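You operate a simulated robot arm through the tools that you are given. There is no shell and no other tool. Be economical: measure what you need, move in short steps, check, and stop when the job is done.

You run a simulated two-armed robot. Do the job below in one go: nothing can be reset, and whatever is moved stays where it is left.

## Task
On the top of the loading dock, fold the striped cloth in half, so that it is half as long.

The check looks at the end state, three seconds after you hand in, the way a careful person would. Anything else that was tipped, shoved, dropped, spilled or broken makes it a failure. Flat cloth is picked up by pressing the open fingertips on it (5 to 10 N) and closing them slowly along it; thin cloth reads only 2 to 8 mm in the jaws.

## Robot
Two 7-joint arms with two-finger parallel grippers on one trunk, on a base that drives. Base frame: it is fixed to the floor where the robot stands at the start and does not move with it; the origin is under the middle of the robot, x ahead of it, y to its left, z up. Readings come in mm, degrees, newtons and seconds.
The left shoulder is at the start at [70, 134, 1226], the right one opposite. With the tool pointing down near the work surface each hand reaches from about 100 to 640 mm from the robot's upright axis, wherever it stands, measured 20 degrees to its own side. Places, roughly: top of the loading dock [500, 100, 900]. Payload 1.57 kg a hand.
The TCP of each hand is the grasp point between the finger pads, 30 mm short of the fingertips. In the tool frame z runs along the fingers and y along their closing line. Largest opening 80 mm; finger width 17, thickness 12; the body of the gripper, 40 by 82 mm, starts 80 mm behind the TCP.
Orientation is that of the tool frame in the base frame, as [roll, pitch, yaw] about the fixed x, y, z axes, in that order (R = Rz(yaw) Ry(pitch) Rx(roll)). With the fingers straight down and closing along the base's y, the tool's x points along the base's -x, its y along +y and its z along -z.

## Interface
- The arms move only by the tool send_rows. It takes "left_commands", "right_commands" or both (then of equal length, played together; a hand with none holds still); each is a list of rows, each an object (a shift or turn left out is 0, a gripper value left out holds the last) with "slide": the shift along the base's x, y, z in mm, a list of three; "turn": the turn, a rotation vector about the base's x, y, z in degrees, a list of three; "hand": the opening, from 0 (shut) to 1 (fully open). In form: [{"slide": [dx, dy, dz], "turn": [wx, wy, wz], "hand": hand}, ...]. A call has 1 to 20 rows; each row is the pose to reach, as a shift and turn from the pose commanded when the call began. Each row takes 0.2 s and may step no farther than 50 mm and 8.6 degrees from the row before; otherwise, or with a gripper value out of range, the whole call is refused. A pose out of reach is approached as far as the arm can. The call stops where the force on the tool passes 40 N (or 10 N more than at its start, if that is more) or the arm is blocked; 0.2 s more then pass. The fingers move at their own pace (about 153 mm/s each) and stop on an object; they squeeze with about 22 N. The grip force told is the motor's: it shows also when the fingers shut on nothing. Time passes only in rows, and 0.2 s behind the last, so rows that repeat a pose let the fingers close. It gives the time, the measured TCP pose, the force on the tool (base axes), the opening and the grip force at its end, in the units of the frame above (readings bear some noise), and new pictures: "pictures" is both (left out), scene, wrist or none (wrist: the cameras of the hands that moved).
- Cameras (640 x 400 px; columns grow to the right, rows downward): "scene" is now at [133.9, 20.8, 1424.6]; the picture's right is [0.05, -1.00, 0.00], its down [-0.74, -0.04, -0.67] and it looks along [0.67, 0.03, -0.74] (base axes); focal length 286 px, centre (320, 200). "left" rides on the left gripper at [72, 7, -122] in its tool frame; the picture's right is [-0.09, 1.00, 0.00], its down [-0.84, -0.08, -0.54] and it looks along [-0.54, -0.05, 0.84] (tool axes); focal length 238 px, centre (320, 200). "right" rides on the right gripper at [72, -7, -122] in its tool frame; the picture's right is [0.09, 1.00, 0.00], its down [-0.84, 0.08, -0.54] and it looks along [-0.54, 0.05, 0.84] (tool axes); focal length 238 px, centre (320, 200). There is no depth. A picture from a camera that has moved, and an enlarged one, comes with that camera's place and axes in the base frame and with its lens. The place of the scene camera against the robot may be out by one fixed shift of up to 25 mm in any direction.
- raise_lower(by): slides the trunk up (or, below 0, down) by that many mm; the arms and the scene camera ride with it, the base frame stays. It gives what a move gives, with no picture.
- roll_base(legs): drives the robot by 1 to 6 legs, each [ahead, left, turn to the left] in mm, mm and degrees, along the robot's own axes; the way and the turn of a leg run together, so that a leg with both is an arc; at most 1500 mm and 180 degrees a leg. The arms and the cameras ride along, it lands a little off, and it stops where it bumps. It gives what a move gives, and a new picture of the scene camera.
- head_to(pan, tilt): turns the head with the scene camera to pan (to the left, within 86 degrees either way) and tilt (down, from -29 to 69), counted from straight ahead of the robot. It gives what a move gives, and a new picture of the scene camera.
- enlarge(camera, box): a new picture of the part [left, top, right, bottom] of that camera's present view, enlarged. The clock stands still meanwhile.
- finish_job(): hands the job in; it is judged then, once.

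Go step by step. Nothing tells you exact positions but the pictures and the camera data: compare them with the known pose of the tool, close in by small moves and look again before you grip or let go. The budget is 120 turns and 260 pictures, counting those below and the enlarged ones. Unless the task says otherwise, let go and move clear before handing in, and close with one line.

The tools are called after "Request:" as name(argument=value, ...) on one line, values as JSON. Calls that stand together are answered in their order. send_rows: Moves the arms, as the interface text tells. Its arguments: {"type":"object","properties":{"left_commands":{"type":"array","items":{"type":"object","properties":{"slide":{"type":"array","items":{"type":"number"}},"turn":{"type":"array","items":{"type":"number"}},"hand":{"type":"number"}}}},"right_commands":{"type":"array","items":{"type":"object","properties":{"slide":{"type":"array","items":{"type":"number"}},"turn":{"type":"array","items":{"type":"number"}},"hand":{"type":"number"}}}},"pictures":{"type":"string","enum":["both","scene","wrist","none"]}},"required":[]} The other tools are called the same way: raise_lower (by) slides the trunk up or down; roll_base (legs) drives the base; head_to (pan, tilt) turns the head that bears the scene camera; enlarge (camera, box) takes an enlarged picture of a part of a camera's view; finish_job () hands the job in.

At the start:

```text
t: 0.0
left_position: [421.6, 157.3, 1137.6]
left_orientation: [-179.9, 0.1, -179.9]
left_wrist_force: [-0.6, 0.0, -0.8]
left_width: 79.9
left_grasp_force: 0.2
right_position: [368.0, -188.7, 1089.3]
right_orientation: [-180.0, 0.0, 179.9]
right_wrist_force: [-0.8, 0.6, 0.7]
right_width: 80.2
right_grasp_force: 0.0
trunk travel left (down, up): [-800.0, 140.0]
robot x, y, heading: [2.9, -3.0, 0.2]
head pan, tilt: [2.9, 47.7]
```

scene: 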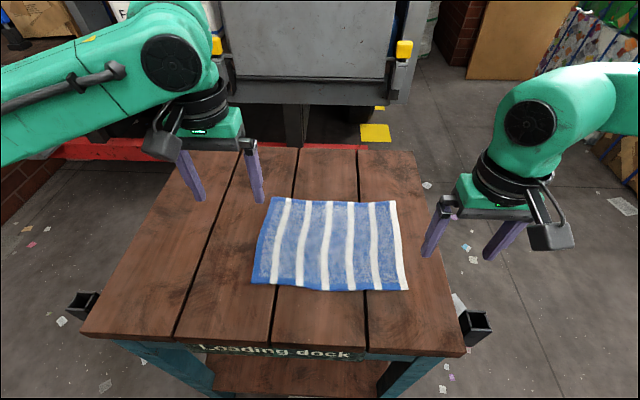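
right: 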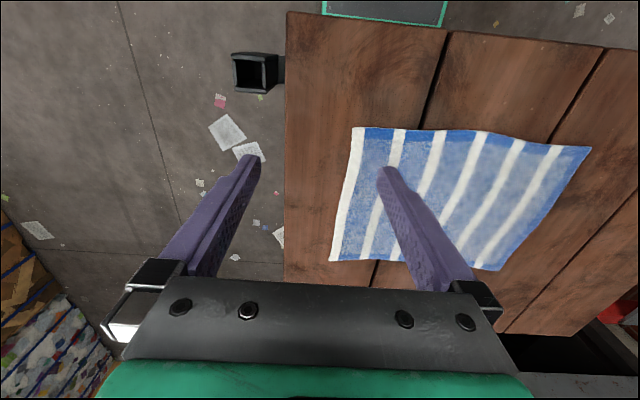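
left: 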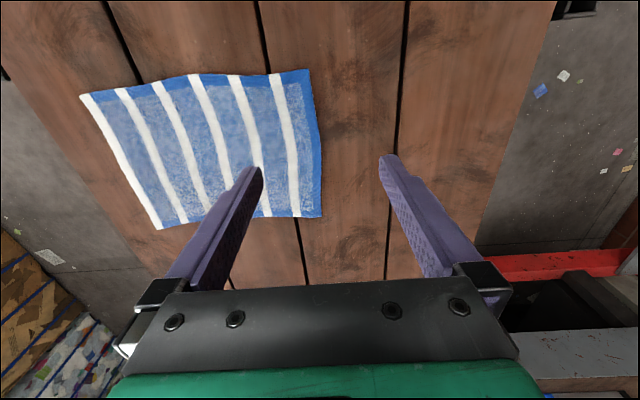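

The striped cloth lies flat, about x 395–640 and y −150 to 172, so its long direction is y. I plan to work from the table's right side, so that both hands can take the near corners; first I look at the floor there.

Request:
head_to(pan=-70, tilt=40)

```text
t: 1.4
left_position: [421.2, 158.4, 1136.9]
left_orientation: [-179.9, 0.0, -180.0]
left_wrist_force: [-0.2, -0.6, 0.2]
left_width: 80.1
left_grasp_force: 0.1
right_position: [367.7, -188.3, 1090.1]
right_orientation: [-179.9, 0.0, 179.9]
right_wrist_force: [0.4, 0.0, 0.3]
right_width: 80.1
right_grasp_force: 0.0
trunk travel left (down, up): [-800.0, 140.0]
robot x, y, heading: [1.8, 0.4, 0.0]
head pan, tilt: [-70.0, 40.0]
camera scene: at [84.1, -63.1, 1435.6], right [-0.94, -0.34, 0.0], down [-0.22, 0.6, -0.77], along [0.26, -0.72, -0.64], focal length 286 px, centre (320, 200)
```

scene: 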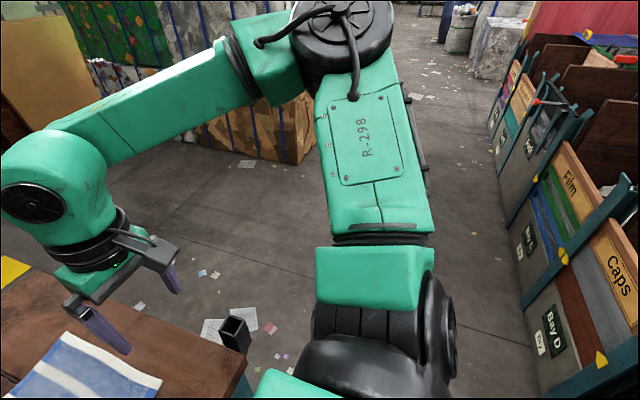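

The floor on the right is free, with racks only behind x < −650. I drive right, ahead, then turn left to face the cloth's short edge.

Request:
roll_base(legs=[[0, -900, 0], [515, 0, 0], [0, 0, 90]])

Request:
head_to(pan=0, tilt=45)

```text
t: 12.6
left_position: [356.9, -481.2, 1137.7]
left_orientation: [-179.9, 0.1, -89.9]
left_wrist_force: [0.0, -0.1, -0.3]
left_width: 80.0
left_grasp_force: 0.1
right_position: [702.6, -532.9, 1091.0]
right_orientation: [180.0, 0.0, -90.0]
right_wrist_force: [-1.0, -0.5, 0.7]
right_width: 79.9
right_grasp_force: 0.0
trunk travel left (down, up): [-800.0, 140.0]
robot x, y, heading: [513.9, -899.2, 89.9]
head pan, tilt: [-70.0, 40.0]
camera scene: at [598.7, -805.2, 1435.6], right [0.34, -0.94, 0.0], down [-0.6, -0.22, -0.77], along [0.72, 0.26, -0.64], focal length 286 px, centre (320, 200)
```

scene: 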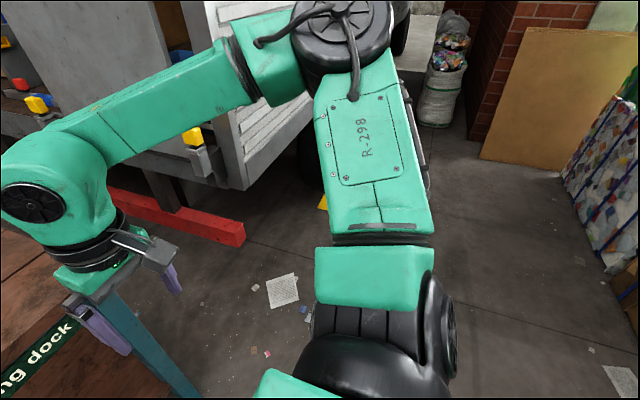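

```text
t: 14.0
left_position: [356.3, -480.5, 1137.5]
left_orientation: [-179.9, 0.0, -90.0]
left_wrist_force: [0.4, 0.4, 0.9]
left_width: 80.1
left_grasp_force: 0.1
right_position: [702.5, -531.4, 1088.2]
right_orientation: [180.0, -0.1, -90.0]
right_wrist_force: [-0.8, -0.7, 0.1]
right_width: 79.9
right_grasp_force: 0.0
trunk travel left (down, up): [-800.0, 140.0]
robot x, y, heading: [514.8, -903.4, 90.2]
head pan, tilt: [0.0, 45.0]
camera scene: at [518.6, -753.0, 1428.4], right [1.0, 0.0, 0.0], down [0.0, -0.71, -0.71], along [0.0, 0.71, -0.71], focal length 286 px, centre (320, 200)
```

scene: 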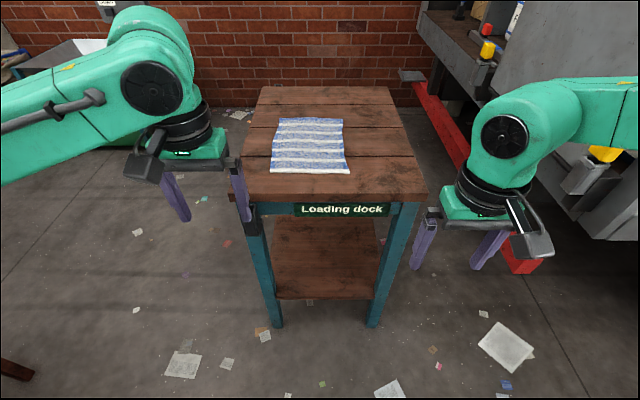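

From here the cloth's short edge is nearest me and centred about x ≈ 470. I move in ahead and slightly left.

Request:
roll_base(legs=[[370, 45, 0]])

Request:
head_to(pan=0, tilt=65)

Request:
send_rows(left_commands=[{"slide": [0, 0, 0]}], right_commands=[{"slide": [0, 0, 0]}], pictures="wrist")

```text
t: 16.4
left_position: [309.8, -110.6, 1138.3]
left_orientation: [-179.9, 0.0, -89.7]
left_wrist_force: [-0.1, 0.2, -0.6]
left_width: 79.8
left_grasp_force: 0.1
right_position: [654.9, -162.5, 1089.4]
right_orientation: [179.9, 0.0, -89.9]
right_wrist_force: [-0.2, 0.4, 0.0]
right_width: 79.8
right_grasp_force: 0.0
trunk travel left (down, up): [-800.0, 140.0]
robot x, y, heading: [467.9, -529.3, 90.1]
head pan, tilt: [0.0, 45.0]
camera scene: at [473.0, -382.6, 1428.5], right [1.0, 0.0, 0.0], down [0.0, -0.71, -0.71], along [0.0, 0.71, -0.71], focal length 286 px, centre (320, 200)
```

scene: 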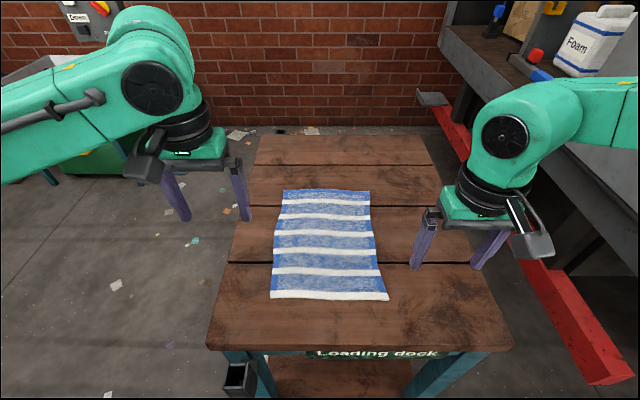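

```text
t: 17.2
left_position: [310.1, -107.8, 1137.0]
left_orientation: [-179.9, -0.1, -89.7]
left_wrist_force: [-0.8, -0.5, 0.3]
left_width: 80.0
left_grasp_force: 0.0
right_position: [655.7, -159.7, 1090.3]
right_orientation: [179.9, -0.1, -89.8]
right_wrist_force: [-0.2, 0.7, 1.2]
right_width: 80.3
right_grasp_force: 0.1
trunk travel left (down, up): [-800.0, 140.0]
robot x, y, heading: [469.8, -530.4, 90.4]
head pan, tilt: [0.0, 65.0]
camera scene: at [472.7, -400.8, 1403.3], right [1.0, 0.0, 0.0], down [0.0, -0.91, -0.42], along [0.0, 0.42, -0.91], focal length 286 px, centre (320, 200)
```

scene: 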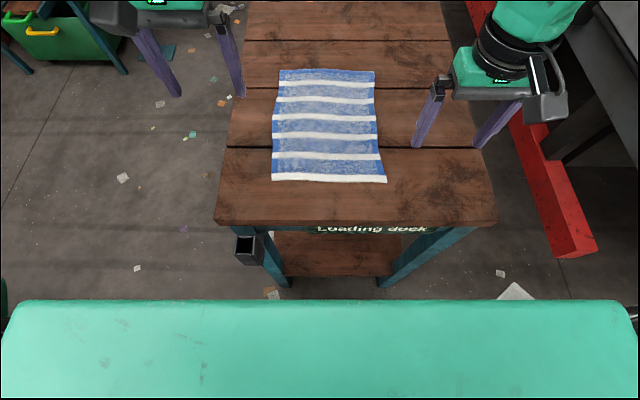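

```text
t: 17.6
left_position: [310.1, -109.5, 1137.4]
left_orientation: [-179.9, -0.1, -89.7]
left_wrist_force: [0.0, -0.3, 0.2]
left_width: 80.2
left_grasp_force: 0.1
right_position: [655.2, -160.1, 1089.4]
right_orientation: [180.0, 0.0, -90.0]
right_wrist_force: [-0.1, 0.1, -1.0]
right_width: 79.9
right_grasp_force: 0.1
trunk travel left (down, up): [-800.0, 140.0]
robot x, y, heading: [469.8, -527.8, 90.2]
head pan, tilt: [0.0, 65.0]
camera right: at [662.8, -232.1, 1212.0], right [-1.0, -0.09, 0.0], down [-0.08, 0.84, 0.54], along [-0.05, 0.54, -0.84], focal length 238 px, centre (320, 200)
camera left: at [304.4, -180.6, 1260.7], right [-1.0, 0.09, 0.0], down [0.07, 0.84, 0.54], along [0.05, 0.54, -0.84], focal length 238 px, centre (320, 200)
```

right: 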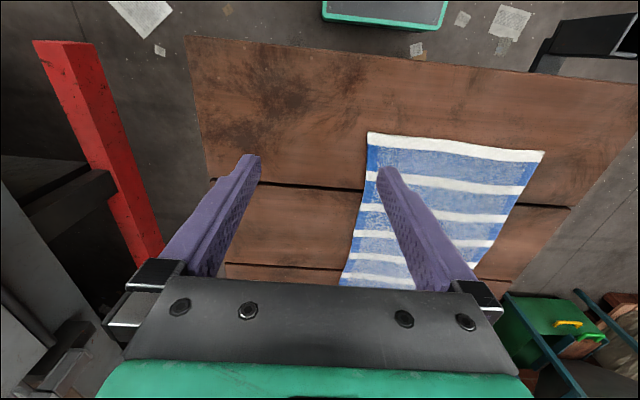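
left: 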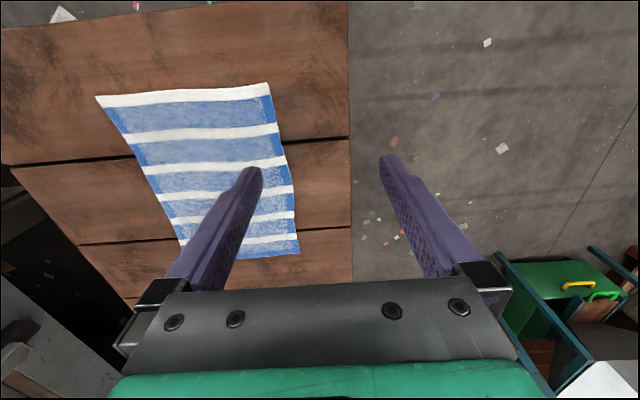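

The wrist views together put the table top near z ≈ 930 and the cloth at x 374–600, y −150 to 150. I go 50 mm closer for reach, then bring both hands over the near corners and look again.

Request:
roll_base(legs=[[50, 0, 0]])

```text
t: 18.6
left_position: [309.8, -66.0, 1140.8]
left_orientation: [-180.0, 0.4, -89.8]
left_wrist_force: [-0.3, -0.8, 0.5]
left_width: 80.0
left_grasp_force: 0.0
right_position: [657.4, -117.4, 1092.4]
right_orientation: [180.0, 0.2, -89.9]
right_wrist_force: [-0.4, -0.4, -0.2]
right_width: 80.0
right_grasp_force: 0.0
trunk travel left (down, up): [-800.0, 140.0]
robot x, y, heading: [470.1, -478.5, 90.2]
head pan, tilt: [0.0, 65.0]
camera scene: at [472.7, -360.1, 1404.1], right [1.0, 0.0, 0.0], down [0.0, -0.9, -0.43], along [0.0, 0.43, -0.9], focal length 286 px, centre (320, 200)
```

scene: 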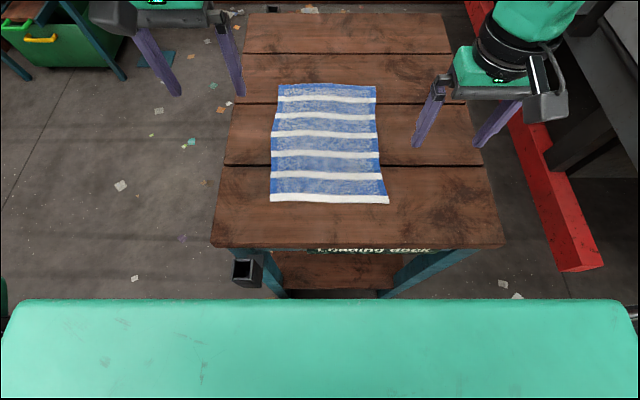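

The base moved in cleanly. Now both hands go above the near corners, partly closed.

Request:
send_rows(left_commands=[{"slide": [24, -18, -25]}, {"slide": [47, -36, -50]}, {"slide": [70, -54, -75], "hand": 0.45}, {"slide": [94, -72, -100], "hand": 0.45}, {"slide": [94, -72, -100], "hand": 0.45}], right_commands=[{"slide": [-22, -5, -13]}, {"slide": [-44, -10, -26]}, {"slide": [-66, -16, -39], "hand": 0.45}, {"slide": [-87, -21, -52], "hand": 0.45}, {"slide": [-87, -21, -52], "hand": 0.45}])

```text
t: 19.8
left_position: [404.9, -132.2, 1039.1]
left_orientation: [-179.8, 0.1, -89.8]
left_wrist_force: [0.0, 0.2, -0.3]
left_width: 36.1
left_grasp_force: 0.1
right_position: [567.9, -133.9, 1039.5]
right_orientation: [179.9, 0.0, -90.0]
right_wrist_force: [0.6, 0.2, 0.1]
right_width: 35.9
right_grasp_force: 0.0
trunk travel left (down, up): [-800.0, 140.0]
robot x, y, heading: [469.5, -480.1, 90.0]
head pan, tilt: [0.0, 65.0]
camera scene: at [472.8, -352.9, 1403.4], right [1.0, 0.0, 0.0], down [0.0, -0.91, -0.42], along [0.0, 0.42, -0.91], focal length 286 px, centre (320, 200)
camera right: at [575.3, -205.2, 1160.7], right [-1.0, -0.09, 0.0], down [-0.08, 0.84, 0.54], along [-0.05, 0.54, -0.84], focal length 238 px, centre (320, 200)
camera left: at [399.1, -203.7, 1161.9], right [-1.0, 0.09, 0.0], down [0.07, 0.84, 0.54], along [0.05, 0.54, -0.84], focal length 238 px, centre (320, 200)
```

scene: 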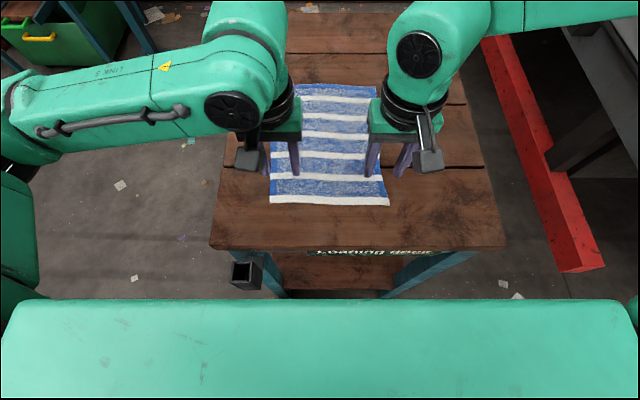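
right: 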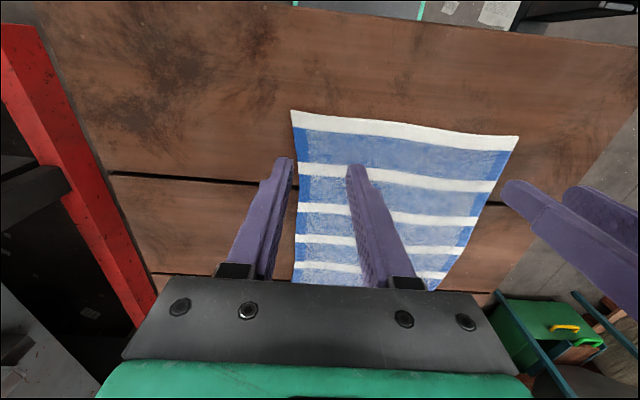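
left: 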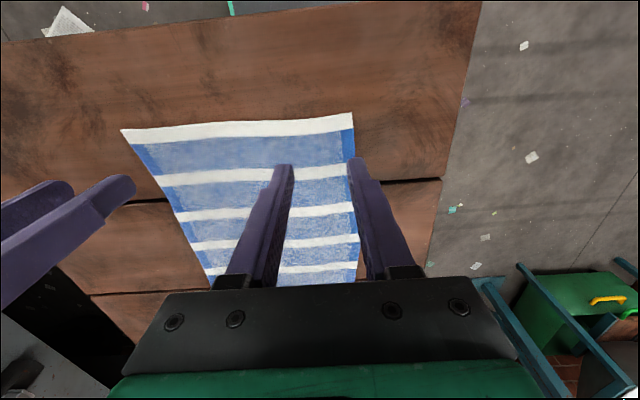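

Both cameras agree now: the near corners are at (375, −151) and (597, −153), with the top at z ≈ 933. I shift the fingers just inside the edge and lower them close to the cloth.

Request:
send_rows(left_commands=[{"slide": [3, -8, -30]}, {"slide": [3, -8, -55]}, {"slide": [3, -8, -68]}], right_commands=[{"slide": [-3, -9, -30]}, {"slide": [-3, -9, -55]}, {"slide": [-3, -9, -68]}])

```text
t: 20.6
left_position: [406.9, -139.4, 969.4]
left_orientation: [-179.8, 0.0, -89.8]
left_wrist_force: [-0.5, 0.0, -0.3]
left_width: 35.8
left_grasp_force: 0.1
right_position: [564.7, -140.3, 969.3]
right_orientation: [180.0, 0.1, -89.8]
right_wrist_force: [-0.7, -0.3, -0.2]
right_width: 36.1
right_grasp_force: 0.1
trunk travel left (down, up): [-800.0, 140.0]
robot x, y, heading: [468.0, -479.1, 90.2]
head pan, tilt: [0.0, 65.0]
camera scene: at [472.7, -351.5, 1403.3], right [1.0, 0.0, 0.0], down [0.0, -0.91, -0.42], along [0.0, 0.42, -0.91], focal length 286 px, centre (320, 200)
camera right: at [572.0, -211.6, 1091.8], right [-1.0, -0.09, 0.0], down [-0.08, 0.84, 0.54], along [-0.05, 0.54, -0.84], focal length 238 px, centre (320, 200)
camera left: at [401.8, -210.8, 1092.6], right [-1.0, 0.09, 0.0], down [0.07, 0.84, 0.54], along [0.05, 0.54, -0.84], focal length 238 px, centre (320, 200)
```

scene: 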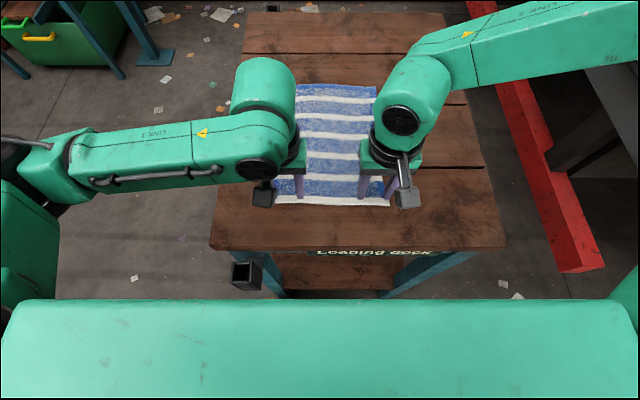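
right: 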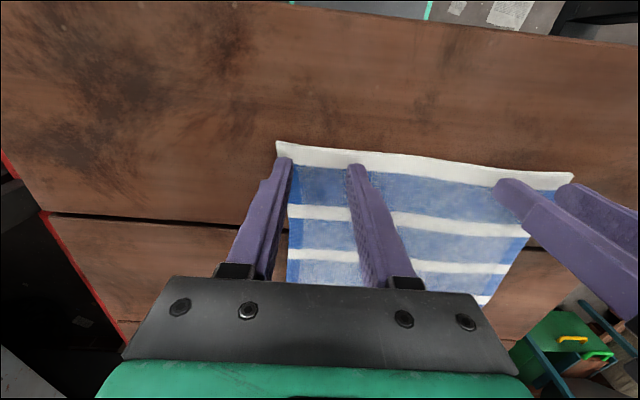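
left: 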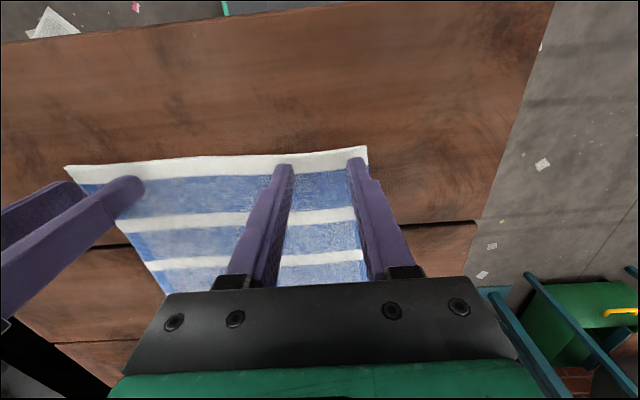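

The fingertips hover just over the white edge stripe. I lower gently to find contact.

Request:
send_rows(left_commands=[{"slide": [0, 0, -3]}, {"slide": [0, 0, -6]}, {"slide": [0, 0, -6]}], right_commands=[{"slide": [0, -3, -3]}, {"slide": [0, -3, -6]}, {"slide": [0, -3, -6]}], pictures="none")

```text
t: 21.4
left_position: [406.5, -139.7, 963.7]
left_orientation: [-179.9, 0.0, -89.9]
left_wrist_force: [-0.2, 0.3, 0.0]
left_width: 36.1
left_grasp_force: 0.0
right_position: [566.1, -143.6, 963.6]
right_orientation: [179.9, 0.0, -89.9]
right_wrist_force: [1.0, 0.0, 1.0]
right_width: 36.2
right_grasp_force: 0.0
trunk travel left (down, up): [-800.0, 140.0]
robot x, y, heading: [468.5, -480.1, 90.2]
head pan, tilt: [0.0, 65.0]
```

Request:
send_rows(left_commands=[{"slide": [0, 0, -2]}, {"slide": [0, 0, -3]}, {"slide": [0, 0, -3]}], right_commands=[{"slide": [0, 0, -2]}, {"slide": [0, 0, -3]}, {"slide": [0, 0, -3]}], pictures="none")

```text
t: 22.2
left_position: [405.4, -138.0, 960.1]
left_orientation: [-180.0, 0.0, -89.8]
left_wrist_force: [-0.6, 0.2, 0.9]
left_width: 35.9
left_grasp_force: 0.1
right_position: [564.4, -144.5, 960.9]
right_orientation: [179.9, 0.1, -89.9]
right_wrist_force: [-0.1, 0.7, -0.7]
right_width: 36.1
right_grasp_force: 0.1
trunk travel left (down, up): [-800.0, 140.0]
robot x, y, heading: [470.0, -479.5, 90.2]
head pan, tilt: [0.0, 65.0]
```

No contact yet at z = 960, so I keep lowering in small steps.

Request:
send_rows(left_commands=[{"slide": [0, 0, -2]}, {"slide": [0, 0, -3]}, {"slide": [0, 0, -3]}], right_commands=[{"slide": [0, 0, -2]}, {"slide": [0, 0, -3]}, {"slide": [0, 0, -3]}], pictures="wrist")

```text
t: 23.0
left_position: [408.6, -137.9, 957.9]
left_orientation: [-179.8, 0.0, -89.7]
left_wrist_force: [0.6, 1.2, 7.9]
left_width: 36.0
left_grasp_force: 0.0
right_position: [566.3, -144.4, 958.6]
right_orientation: [180.0, 0.0, -89.9]
right_wrist_force: [-0.2, 0.7, 3.6]
right_width: 35.7
right_grasp_force: 0.1
trunk travel left (down, up): [-800.0, 140.0]
robot x, y, heading: [466.5, -478.6, 90.3]
head pan, tilt: [0.0, 65.0]
camera right: at [572.6, -216.0, 1080.5], right [-1.0, -0.09, 0.0], down [-0.08, 0.84, 0.54], along [-0.05, 0.54, -0.84], focal length 238 px, centre (320, 200)
camera left: at [401.2, -211.2, 1081.1], right [-1.0, 0.09, 0.0], down [0.07, 0.84, 0.54], along [0.05, 0.54, -0.84], focal length 238 px, centre (320, 200)
```

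right: 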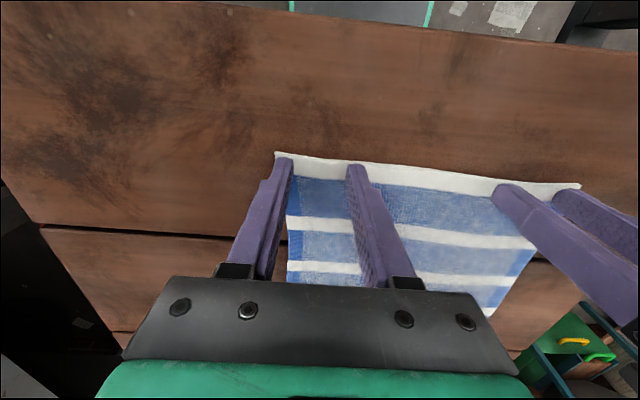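
left: 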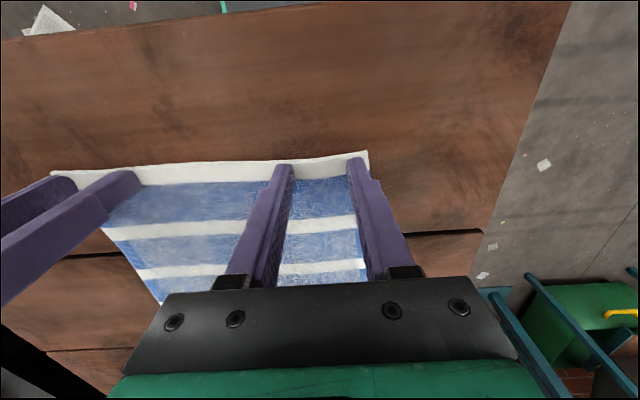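

Contact: left 8 N, right 4 N. I press the right a millimetre more and close both slowly.

Request:
send_rows(left_commands=[{"slide": [0, 0, 0], "hand": 0.45}, {"hand": 0.42}, {"hand": 0.39}, {"hand": 0.36}, {"hand": 0.33}, {"hand": 0.3}, {"hand": 0.27}, {"hand": 0.24}, {"hand": 0.21}, {"hand": 0.18}, {"hand": 0.15}, {"hand": 0.12}, {"hand": 0.09}, {"hand": 0.06}, {"hand": 0.03}, {"hand": 0}, {"hand": 0}], right_commands=[{"slide": [0, 0, -1], "hand": 0.45}, {"slide": [0, 0, -1], "hand": 0.42}, {"slide": [0, 0, -1], "hand": 0.39}, {"slide": [0, 0, -1], "hand": 0.36}, {"slide": [0, 0, -1], "hand": 0.33}, {"slide": [0, 0, -1], "hand": 0.3}, {"slide": [0, 0, -1], "hand": 0.27}, {"slide": [0, 0, -1], "hand": 0.24}, {"slide": [0, 0, -1], "hand": 0.21}, {"slide": [0, 0, -1], "hand": 0.18}, {"slide": [0, 0, -1], "hand": 0.15}, {"slide": [0, 0, -1], "hand": 0.12}, {"slide": [0, 0, -1], "hand": 0.09}, {"slide": [0, 0, -1], "hand": 0.06}, {"slide": [0, 0, -1], "hand": 0.03}, {"slide": [0, 0, -1], "hand": 0}, {"slide": [0, 0, -1], "hand": 0}])

```text
t: 26.6
left_position: [405.7, -141.4, 956.1]
left_orientation: [-179.8, 0.1, -89.8]
left_wrist_force: [9.2, 0.2, 7.8]
left_width: 3.9
left_grasp_force: 21.8
right_position: [564.8, -145.8, 957.9]
right_orientation: [179.9, 0.1, -89.9]
right_wrist_force: [-8.6, -0.9, 9.6]
right_width: 4.0
right_grasp_force: 22.3
trunk travel left (down, up): [-800.0, 140.0]
robot x, y, heading: [466.5, -476.0, 90.4]
head pan, tilt: [0.0, 65.0]
camera scene: at [472.4, -354.2, 1403.5], right [1.0, 0.0, 0.0], down [0.0, -0.91, -0.42], along [0.0, 0.42, -0.91], focal length 286 px, centre (320, 200)
camera right: at [572.2, -217.3, 1079.7], right [-1.0, -0.09, 0.0], down [-0.08, 0.84, 0.54], along [-0.05, 0.54, -0.84], focal length 238 px, centre (320, 200)
camera left: at [401.1, -212.8, 1081.1], right [-1.0, 0.09, 0.0], down [0.07, 0.84, 0.54], along [0.05, 0.54, -0.84], focal length 238 px, centre (320, 200)
```

scene: 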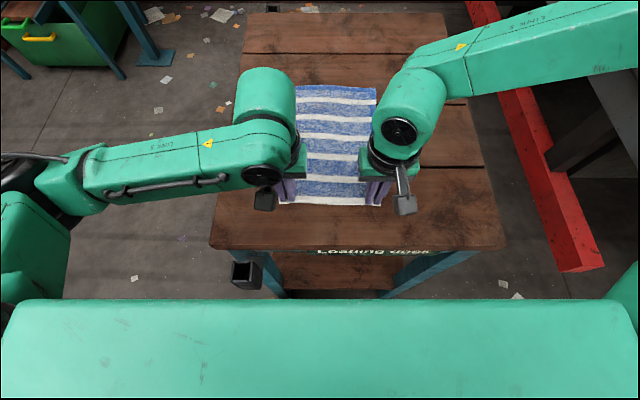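
right: 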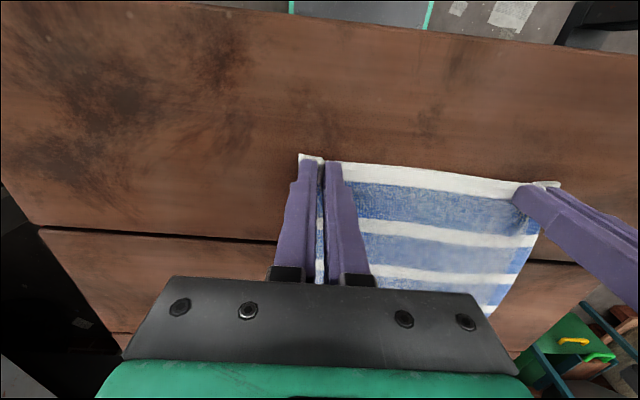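
left: 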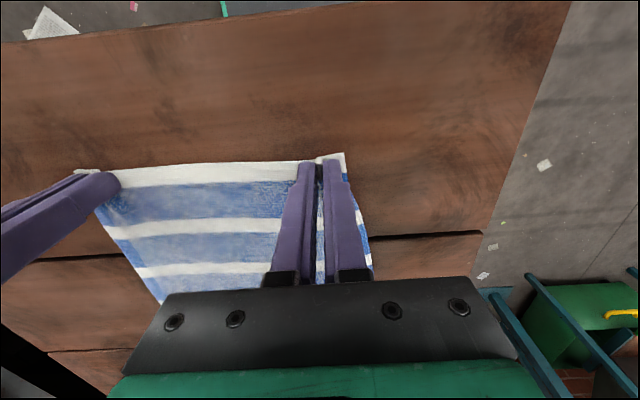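

Both hands hold the edge (about 4 mm in the jaws). Folding the far edge toward me lets me tilt the hands the natural way, so I first draw the whole cloth 40 mm nearer, then let go flat by opening under light pressure.

Request:
send_rows(left_commands=[{"slide": [0, 0, 1]}, {"slide": [0, -5, 1]}, {"slide": [0, -10, 1]}, {"slide": [0, -15, 1]}, {"slide": [0, -20, 1]}, {"slide": [0, -25, 1]}, {"slide": [0, -30, 1]}, {"slide": [0, -35, 1]}, {"slide": [0, -40, 1]}, {"slide": [0, -40, 1]}], right_commands=[{"slide": [0, 0, 1]}, {"slide": [0, -5, 1]}, {"slide": [0, -10, 1]}, {"slide": [0, -15, 1]}, {"slide": [0, -20, 1]}, {"slide": [0, -25, 1]}, {"slide": [0, -30, 1]}, {"slide": [0, -35, 1]}, {"slide": [0, -40, 1]}, {"slide": [0, -40, 1]}])

```text
t: 28.8
left_position: [406.8, -180.2, 959.1]
left_orientation: [-179.8, 0.1, -89.7]
left_wrist_force: [8.7, 0.7, 3.4]
left_width: 3.9
left_grasp_force: 21.9
right_position: [565.4, -183.9, 959.4]
right_orientation: [179.9, 0.0, -89.8]
right_wrist_force: [-9.8, 1.0, 4.1]
right_width: 4.1
right_grasp_force: 22.4
trunk travel left (down, up): [-800.0, 140.0]
robot x, y, heading: [471.2, -480.5, 90.4]
head pan, tilt: [0.0, 65.0]
camera scene: at [472.6, -352.0, 1403.3], right [1.0, 0.0, 0.0], down [0.0, -0.91, -0.42], along [0.0, 0.42, -0.91], focal length 286 px, centre (320, 200)
camera right: at [572.5, -255.9, 1080.3], right [-1.0, -0.09, 0.0], down [-0.08, 0.84, 0.54], along [-0.05, 0.54, -0.84], focal length 238 px, centre (320, 200)
camera left: at [401.4, -251.3, 1081.7], right [-1.0, 0.09, 0.0], down [0.07, 0.84, 0.54], along [0.05, 0.54, -0.84], focal length 238 px, centre (320, 200)
```

scene: 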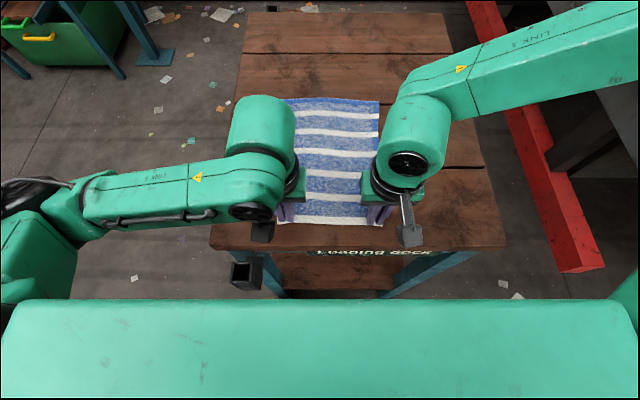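
right: 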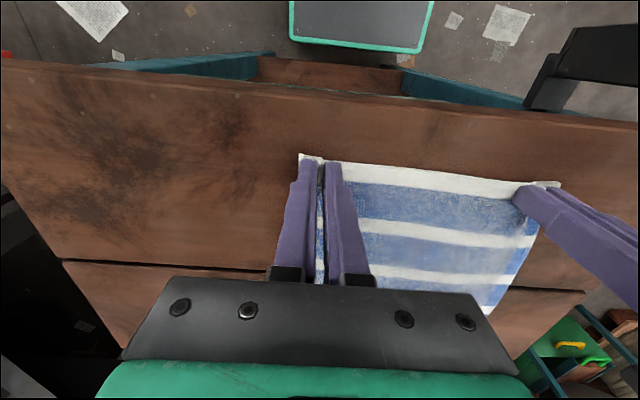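
left: 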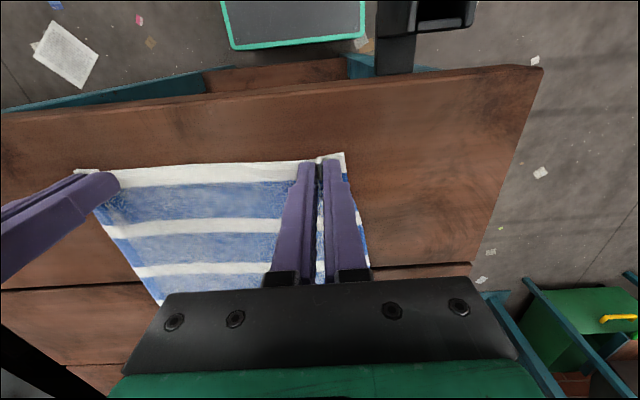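

The cloth slid whole. Now press lightly, open slowly to flatten the pleats, and lift.

Request:
send_rows(left_commands=[{"slide": [0, 0, -1.5]}, {"slide": [0, 0, -1.5], "hand": 0.08}, {"slide": [0, 0, -1.5], "hand": 0.13}, {"slide": [0, 0, -1.5], "hand": 0.18}, {"slide": [0, 0, -1.5], "hand": 0.23}, {"slide": [0, 0, -1.5], "hand": 0.28}, {"slide": [0, 0, -1.5], "hand": 0.33}, {"slide": [0, 0, -1.5], "hand": 0.38}, {"slide": [0, 0, -1.5], "hand": 0.43}, {"slide": [0, 0, -1.5], "hand": 0.45}, {"slide": [0, 0, 10]}, {"slide": [0, 0, 40]}, {"slide": [0, 0, 80]}, {"slide": [0, 0, 100]}], right_commands=[{"slide": [0, 0, -1.5]}, {"slide": [0, 0, -1.5], "hand": 0.08}, {"slide": [0, 0, -1.5], "hand": 0.13}, {"slide": [0, 0, -1.5], "hand": 0.18}, {"slide": [0, 0, -1.5], "hand": 0.23}, {"slide": [0, 0, -1.5], "hand": 0.28}, {"slide": [0, 0, -1.5], "hand": 0.33}, {"slide": [0, 0, -1.5], "hand": 0.38}, {"slide": [0, 0, -1.5], "hand": 0.43}, {"slide": [0, 0, -1.5], "hand": 0.45}, {"slide": [0, 0, 10]}, {"slide": [0, 0, 40]}, {"slide": [0, 0, 80]}, {"slide": [0, 0, 100]}])

```text
t: 31.8
left_position: [412.6, -177.6, 1050.2]
left_orientation: [-179.8, 0.0, -89.7]
left_wrist_force: [0.4, -0.1, -0.3]
left_width: 36.0
left_grasp_force: 0.1
left hand out of reach, approached as far as the arm can: row 12, 13, 14
right_position: [565.9, -184.9, 1059.5]
right_orientation: [180.0, -0.1, -89.8]
right_wrist_force: [0.3, -0.4, -0.2]
right_width: 36.2
right_grasp_force: 0.0
trunk travel left (down, up): [-800.0, 140.0]
robot x, y, heading: [470.1, -478.3, 89.8]
head pan, tilt: [0.0, 65.0]
camera scene: at [472.3, -352.0, 1403.3], right [1.0, 0.0, 0.0], down [0.0, -0.91, -0.42], along [0.0, 0.42, -0.91], focal length 286 px, centre (320, 200)
camera right: at [572.4, -256.3, 1180.9], right [-1.0, -0.1, 0.0], down [-0.08, 0.84, 0.54], along [-0.05, 0.54, -0.84], focal length 238 px, centre (320, 200)
camera left: at [407.0, -248.9, 1174.1], right [-1.0, 0.09, 0.0], down [0.07, 0.84, 0.54], along [0.05, 0.54, -0.84], focal length 238 px, centre (320, 200)
```

scene: 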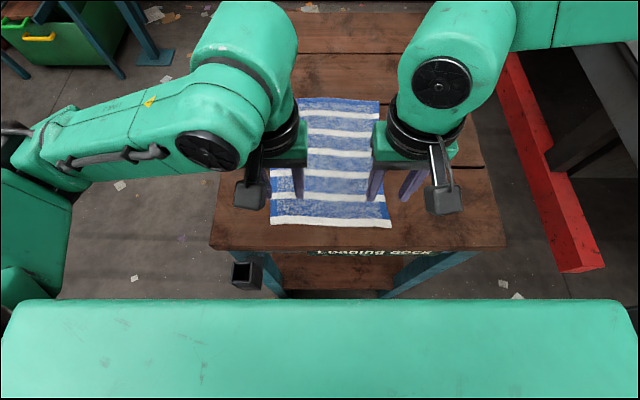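
right: 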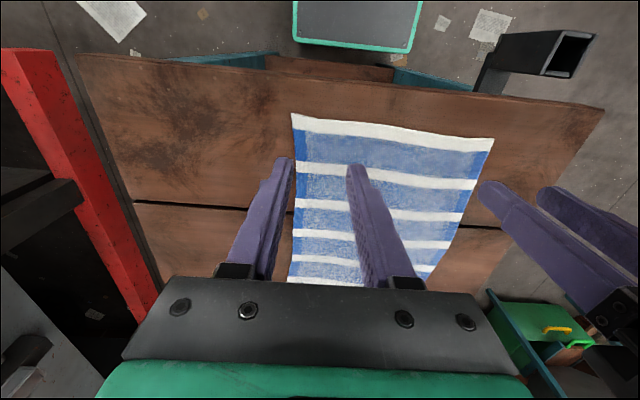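
left: 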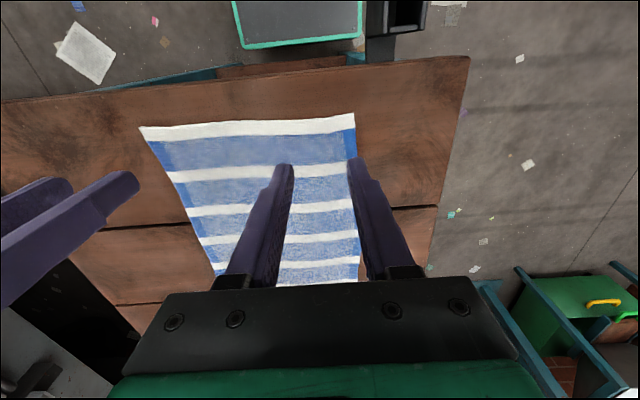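

The cloth lies flat again about 40 mm nearer. Before gripping the far edge, I test in the air whether the hands can tilt forward (fingers away from me) here near the release spot.

Request:
send_rows(left_commands=[{"slide": [0, 0, -10], "turn": [8, 0, 0]}, {"slide": [0, 0, -20], "turn": [16, 0, 0]}, {"slide": [0, 0, -30], "turn": [24, 0, 0]}, {"slide": [0, 0, -40], "turn": [32, 0, 0]}, {"slide": [0, 0, -40], "turn": [40, 0, 0]}, {"slide": [0, 0, -40], "turn": [48, 0, 0]}, {"slide": [0, 0, -40], "turn": [56, 0, 0]}], right_commands=[{"slide": [0, 0, -10], "turn": [8, 0, 0]}, {"slide": [0, 0, -20], "turn": [16, 0, 0]}, {"slide": [0, 0, -30], "turn": [24, 0, 0]}, {"slide": [0, 0, -40], "turn": [32, 0, 0]}, {"slide": [0, 0, -40], "turn": [40, 0, 0]}, {"slide": [0, 0, -40], "turn": [48, 0, 0]}, {"slide": [0, 0, -40], "turn": [56, 0, 0]}], pictures="scene")

```text
t: 33.4
left_position: [334.6, -80.2, 1096.5]
left_orientation: [163.3, 75.9, -94.1]
left_wrist_force: [0.0, -0.8, 0.1]
left_width: 36.0
left_grasp_force: 0.1
left hand out of reach, approached as far as the arm can: row 1, 2, 3, 4, 5
right_position: [547.9, -103.7, 1028.7]
right_orientation: [-179.3, 53.9, -89.4]
right_wrist_force: [0.2, -0.1, -0.2]
right_width: 35.8
right_grasp_force: 0.2
right hand out of reach, approached as far as the arm can: row 4, 5, 6, 7
trunk travel left (down, up): [-800.0, 140.0]
robot x, y, heading: [469.3, -478.2, 90.3]
head pan, tilt: [0.0, 65.0]
stopped in row 7 (left hand): the arm was blocked; the commanded pose is now the measured one
camera scene: at [468.1, -352.6, 1403.5], right [1.0, 0.0, 0.0], down [0.01, -0.91, -0.42], along [0.0, 0.42, -0.91], focal length 286 px, centre (320, 200)
```

scene: 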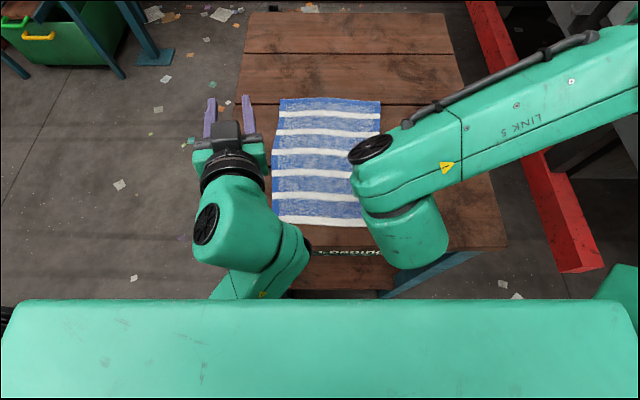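

Tilting needs more arm room than this, so I will grip the far edge from here and later let the base back away during the fold. First I bring both hands upright again, over the far edge.

Request:
send_rows(left_commands=[{"slide": [7, 17, 0], "turn": [-7.5, -1.1, -0.7]}, {"slide": [14, 34, 0], "turn": [-15, -2.2, -1.5]}, {"slide": [21, 51, 0], "turn": [-22.5, -3.4, -2.2]}, {"slide": [28, 68, 0], "turn": [-30, -4.5, -3]}, {"slide": [35, 85, 0], "turn": [-37.5, -5.6, -3.8]}, {"slide": [42, 102, -10], "turn": [-45, -6.8, -4.5]}, {"slide": [49, 119, -20], "turn": [-52.5, -7.9, -5.3]}, {"slide": [56, 136, -30], "turn": [-60, -9, -6]}, {"slide": [64, 153, -40], "turn": [-67.8, -10.2, -6.8]}, {"slide": [72, 170, -50], "turn": [-75.7, -11.4, -7.6]}], right_commands=[{"slide": [1, 20, 2], "turn": [-5.4, 0, 0]}, {"slide": [2, 40, 4], "turn": [-10.8, 0, 0]}, {"slide": [3, 60, 6], "turn": [-16.2, 0, 0]}, {"slide": [4, 80, 8], "turn": [-21.6, 0, 0]}, {"slide": [5, 100, 10], "turn": [-27, 0, 0]}, {"slide": [6, 120, 12], "turn": [-32.4, 0, 0]}, {"slide": [7, 140, 14], "turn": [-37.8, 0, 0]}, {"slide": [8, 160, 16], "turn": [-43.2, 0, 0]}, {"slide": [9, 180, 18], "turn": [-48.6, 0, 0]}, {"slide": [10, 200, 20], "turn": [-54, 0.4, -0.3]}])

```text
t: 34.4
left_position: [320.5, -16.7, 1072.2]
left_orientation: [155.4, 46.4, -99.3]
left_wrist_force: [-0.6, -0.4, 0.1]
left_width: 35.9
left_grasp_force: 0.0
right_position: [554.8, -26.8, 1033.2]
right_orientation: [-179.8, 33.9, -89.9]
right_wrist_force: [-0.6, 0.6, -0.2]
right_width: 36.2
right_grasp_force: 0.1
trunk travel left (down, up): [-800.0, 140.0]
robot x, y, heading: [470.5, -480.1, 90.3]
head pan, tilt: [0.0, 65.0]
stopped in row 4 (left hand): the arm was blocked; the commanded pose is now the measured one
camera scene: at [472.7, -348.4, 1403.0], right [1.0, 0.0, 0.0], down [0.0, -0.91, -0.42], along [0.0, 0.42, -0.91], focal length 286 px, centre (320, 200)
camera right: at [561.8, -154.6, 1094.0], right [-1.0, -0.08, -0.05], down [-0.08, 0.39, 0.92], along [-0.05, 0.92, -0.4], focal length 238 px, centre (320, 200)
camera left: at [345.0, -153.5, 1100.9], right [-0.93, -0.09, 0.35], down [0.33, 0.19, 0.92], along [-0.15, 0.98, -0.15], focal length 238 px, centre (320, 200)
```

scene: 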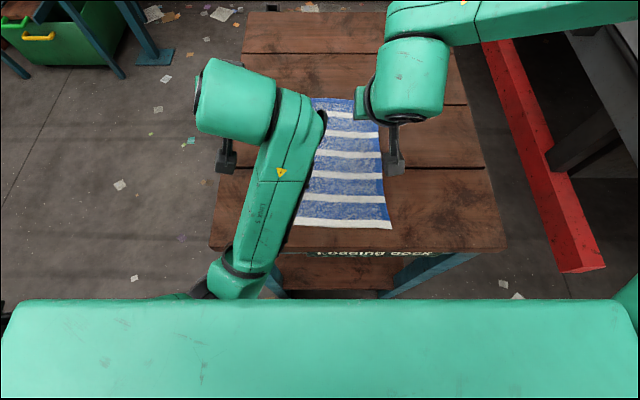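
right: 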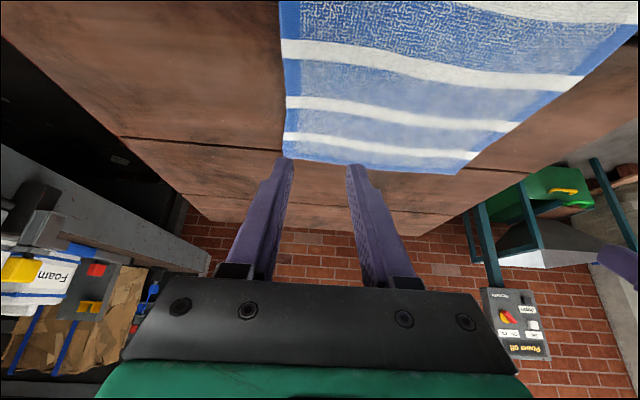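
left: 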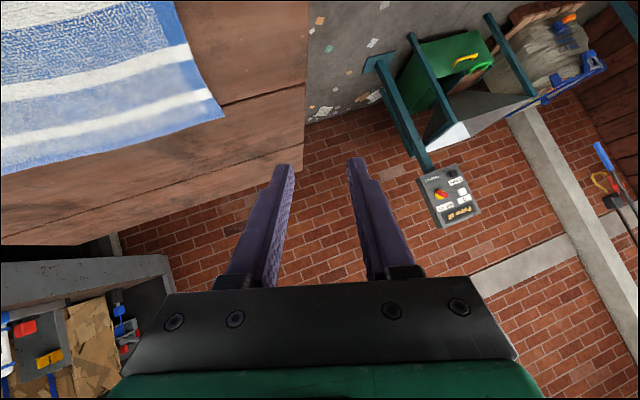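

The left arm has folded into an awkward pose near the body. I back the base off 120 mm for room before straightening it.

Request:
roll_base(legs=[[-120, 0, 0]])

Request:
send_rows(left_commands=[{"slide": [0, 0, 10]}, {"slide": [0, 10, 20]}, {"slide": [0, 20, 30]}, {"slide": [0, 30, 40]}], pictures="scene")

```text
t: 35.6
left_position: [321.6, -137.1, 1073.7]
left_orientation: [155.3, 46.3, -99.4]
left_wrist_force: [-0.4, 0.1, 0.5]
left_width: 35.9
left_grasp_force: 0.1
right_position: [556.0, -146.1, 1034.0]
right_orientation: [-179.8, 34.0, -89.9]
right_wrist_force: [-0.2, 0.4, -0.1]
right_width: 36.1
right_grasp_force: 0.1
trunk travel left (down, up): [-800.0, 140.0]
robot x, y, heading: [466.5, -595.4, 90.2]
head pan, tilt: [0.0, 65.0]
camera scene: at [473.3, -468.5, 1403.1], right [1.0, 0.0, 0.0], down [0.0, -0.91, -0.42], along [0.0, 0.42, -0.91], focal length 286 px, centre (320, 200)
```

scene: 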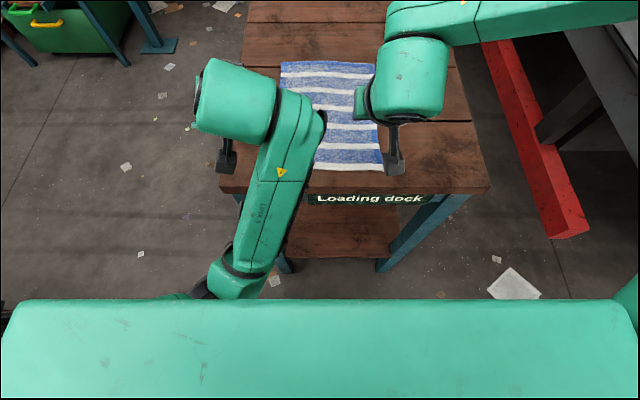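

```text
t: 36.6
left_position: [292.7, -106.4, 1106.5]
left_orientation: [146.7, 44.8, -103.4]
left_wrist_force: [-0.6, -0.5, -0.2]
left_width: 35.8
left_grasp_force: 0.1
right_position: [554.2, -147.8, 1033.7]
right_orientation: [-179.8, 34.1, -89.9]
right_wrist_force: [-0.2, -0.5, -0.5]
right_width: 35.8
right_grasp_force: 0.1
trunk travel left (down, up): [-800.0, 140.0]
robot x, y, heading: [463.4, -596.7, 90.1]
head pan, tilt: [0.0, 65.0]
camera scene: at [473.3, -469.6, 1403.2], right [1.0, 0.0, 0.0], down [0.0, -0.91, -0.42], along [0.0, 0.42, -0.91], focal length 286 px, centre (320, 200)
```

scene: 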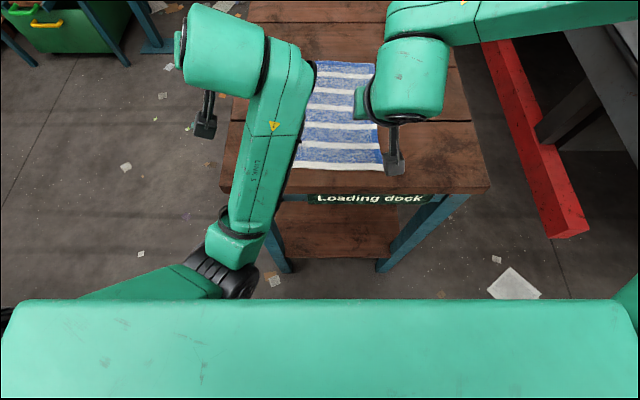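

The arm is free again. I bring the left hand back to its original home-like pose (upright, out to its side).

Request:
send_rows(left_commands=[{"slide": [-2, 0, 3], "turn": [-5.9, -2.4, -0.1]}, {"slide": [-4, 0, 6], "turn": [-11.8, -4.8, -0.3]}, {"slide": [-6, 0, 9], "turn": [-17.8, -7.3, -0.5]}, {"slide": [-8, 0, 12], "turn": [-23.7, -9.7, -0.6]}, {"slide": [-10, -5, 15], "turn": [-29.6, -12.1, -0.8]}, {"slide": [-10, -10, 18], "turn": [-35.5, -14.5, -1]}, {"slide": [-10, -15, 20], "turn": [-41.5, -17, -1.1]}, {"slide": [-10, -20, 20], "turn": [-47.4, -19.4, -1.3]}, {"slide": [-10, -20, 20], "turn": [-47.4, -19.4, -1.3]}], right_commands=[{"turn": [-4, 0, 0]}, {"turn": [-8, 0, 0]}, {"turn": [-12, 0, 0]}, {"turn": [-16, 0, 0]}, {"turn": [-20, 0, 0]}, {"turn": [-25, 0, 0]}, {"turn": [-30, 0, 0]}, {"turn": [-34, 0, 0]}, {"turn": [-34, 0, 0]}], pictures="scene")

```text
t: 37.1
left_position: [280.4, -104.5, 1113.2]
left_orientation: [149.6, 40.6, -99.7]
left_wrist_force: [0.6, 0.4, -1.1]
left_width: 35.8
left_grasp_force: 0.0
right_position: [555.8, -147.1, 1032.8]
right_orientation: [-179.7, 30.5, -89.9]
right_wrist_force: [-0.1, 0.2, -0.6]
right_width: 35.9
right_grasp_force: 0.2
trunk travel left (down, up): [-800.0, 140.0]
robot x, y, heading: [470.2, -599.6, 90.3]
head pan, tilt: [0.0, 65.0]
stopped in row 2 (left hand): the arm was blocked; the commanded pose is now the measured one
camera scene: at [473.2, -469.4, 1403.2], right [1.0, 0.0, 0.0], down [0.0, -0.91, -0.42], along [0.0, 0.42, -0.91], focal length 286 px, centre (320, 200)
```

scene: 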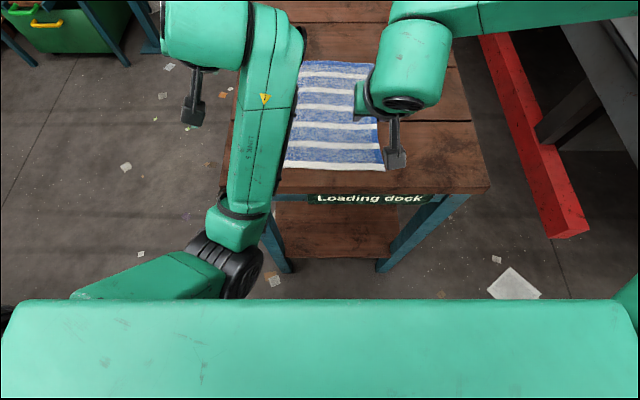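

The elbow still swings slowly, so "blocked" here is a tracking lag. I move the left hand outward slowly without turning it, to let the elbow come out.

Request:
send_rows(left_commands=[{"slide": [0, 0, 0]}, {"slide": [-5, 5, 5]}, {"slide": [-10, 10, 10]}, {"slide": [-15, 15, 15]}, {"slide": [-20, 20, 20]}, {"slide": [-25, 25, 25]}, {"slide": [-30, 30, 30]}, {"slide": [-35, 40, 35]}, {"slide": [-40, 50, 40]}, {"slide": [-40, 50, 40]}], pictures="scene")

```text
t: 39.3
left_position: [240.5, -55.6, 1153.4]
left_orientation: [149.7, 40.7, -99.6]
left_wrist_force: [-0.1, -0.5, 0.1]
left_width: 36.0
left_grasp_force: 0.0
right_position: [555.7, -148.6, 1033.7]
right_orientation: [-179.7, 30.6, -89.9]
right_wrist_force: [0.9, -0.2, -0.3]
right_width: 35.9
right_grasp_force: 0.0
trunk travel left (down, up): [-800.0, 140.0]
robot x, y, heading: [468.6, -599.7, 90.0]
head pan, tilt: [0.0, 65.0]
camera scene: at [473.3, -470.9, 1403.3], right [1.0, 0.0, 0.0], down [0.0, -0.91, -0.42], along [0.0, 0.42, -0.91], focal length 286 px, centre (320, 200)
```

scene: 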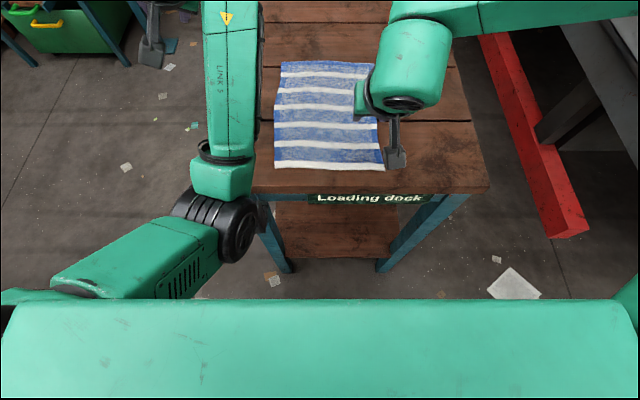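

It tracks well now. I turn the left hand upright slowly, and the right as well.

Request:
send_rows(left_commands=[{"turn": [-2.6, -1.6, -0.1]}, {"turn": [-5.2, -3.2, -0.2]}, {"turn": [-7.9, -4.8, -0.3]}, {"turn": [-10.5, -6.4, -0.4]}, {"turn": [-13.1, -8, -0.5]}, {"turn": [-15.7, -9.6, -0.6]}, {"turn": [-18.3, -11.2, -0.7]}, {"turn": [-21, -12.8, -0.8]}, {"turn": [-23.6, -14.3, -1]}, {"turn": [-26.2, -15.9, -1.1]}, {"turn": [-28.8, -17.5, -1.2]}, {"turn": [-31.4, -19.1, -1.3]}, {"turn": [-34, -20.7, -1.4]}, {"turn": [-36.7, -22.3, -1.5]}, {"turn": [-39.3, -23.9, -1.6]}, {"turn": [-41.9, -25.5, -1.7]}, {"turn": [-41.9, -25.5, -1.7]}], right_commands=[{"turn": [-2, 0, 0]}, {"turn": [-4, 0, 0]}, {"turn": [-6, 0, 0]}, {"turn": [-8, 0, 0]}, {"turn": [-10, 0, 0]}, {"turn": [-12, 0, 0]}, {"turn": [-14, 0, 0]}, {"turn": [-16, 0, 0]}, {"turn": [-18, 0, 0]}, {"turn": [-20, 0, 0]}, {"turn": [-22, 0, 0]}, {"turn": [-24, 0, 0]}, {"turn": [-26, 0, 0]}, {"turn": [-28, 0, 0]}, {"turn": [-29.5, 0, 0]}, {"turn": [-30.6, 0, 0]}, {"turn": [-30.6, 0, 0]}], pictures="scene")

```text
t: 42.9
left_position: [239.4, -49.4, 1154.3]
left_orientation: [180.0, 0.0, -90.0]
left_wrist_force: [0.1, 0.1, 0.0]
left_width: 36.0
left_grasp_force: 0.0
left hand out of reach, approached as far as the arm can: row 8, 9, 10, 11, 12, 13, 14, 15, 16, 17
right_position: [558.5, -150.2, 1034.6]
right_orientation: [-179.9, 0.0, -89.9]
right_wrist_force: [-0.2, -0.3, 0.6]
right_width: 36.0
right_grasp_force: 0.1
right hand out of reach, approached as far as the arm can: row 16, 17
trunk travel left (down, up): [-800.0, 140.0]
robot x, y, heading: [468.9, -598.4, 90.5]
head pan, tilt: [0.0, 65.0]
camera scene: at [473.3, -470.6, 1403.3], right [1.0, 0.0, 0.0], down [0.0, -0.91, -0.42], along [0.0, 0.42, -0.91], focal length 286 px, centre (320, 200)
```

scene: 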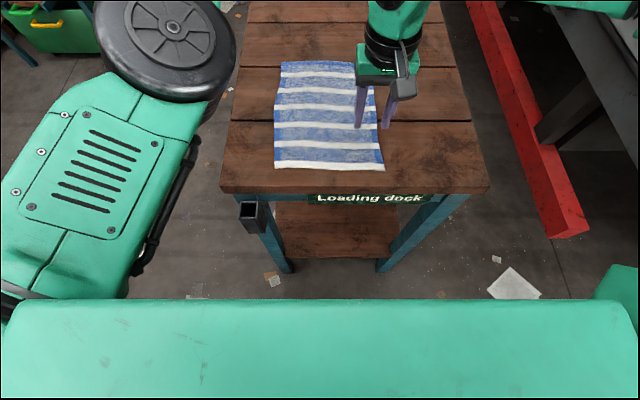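

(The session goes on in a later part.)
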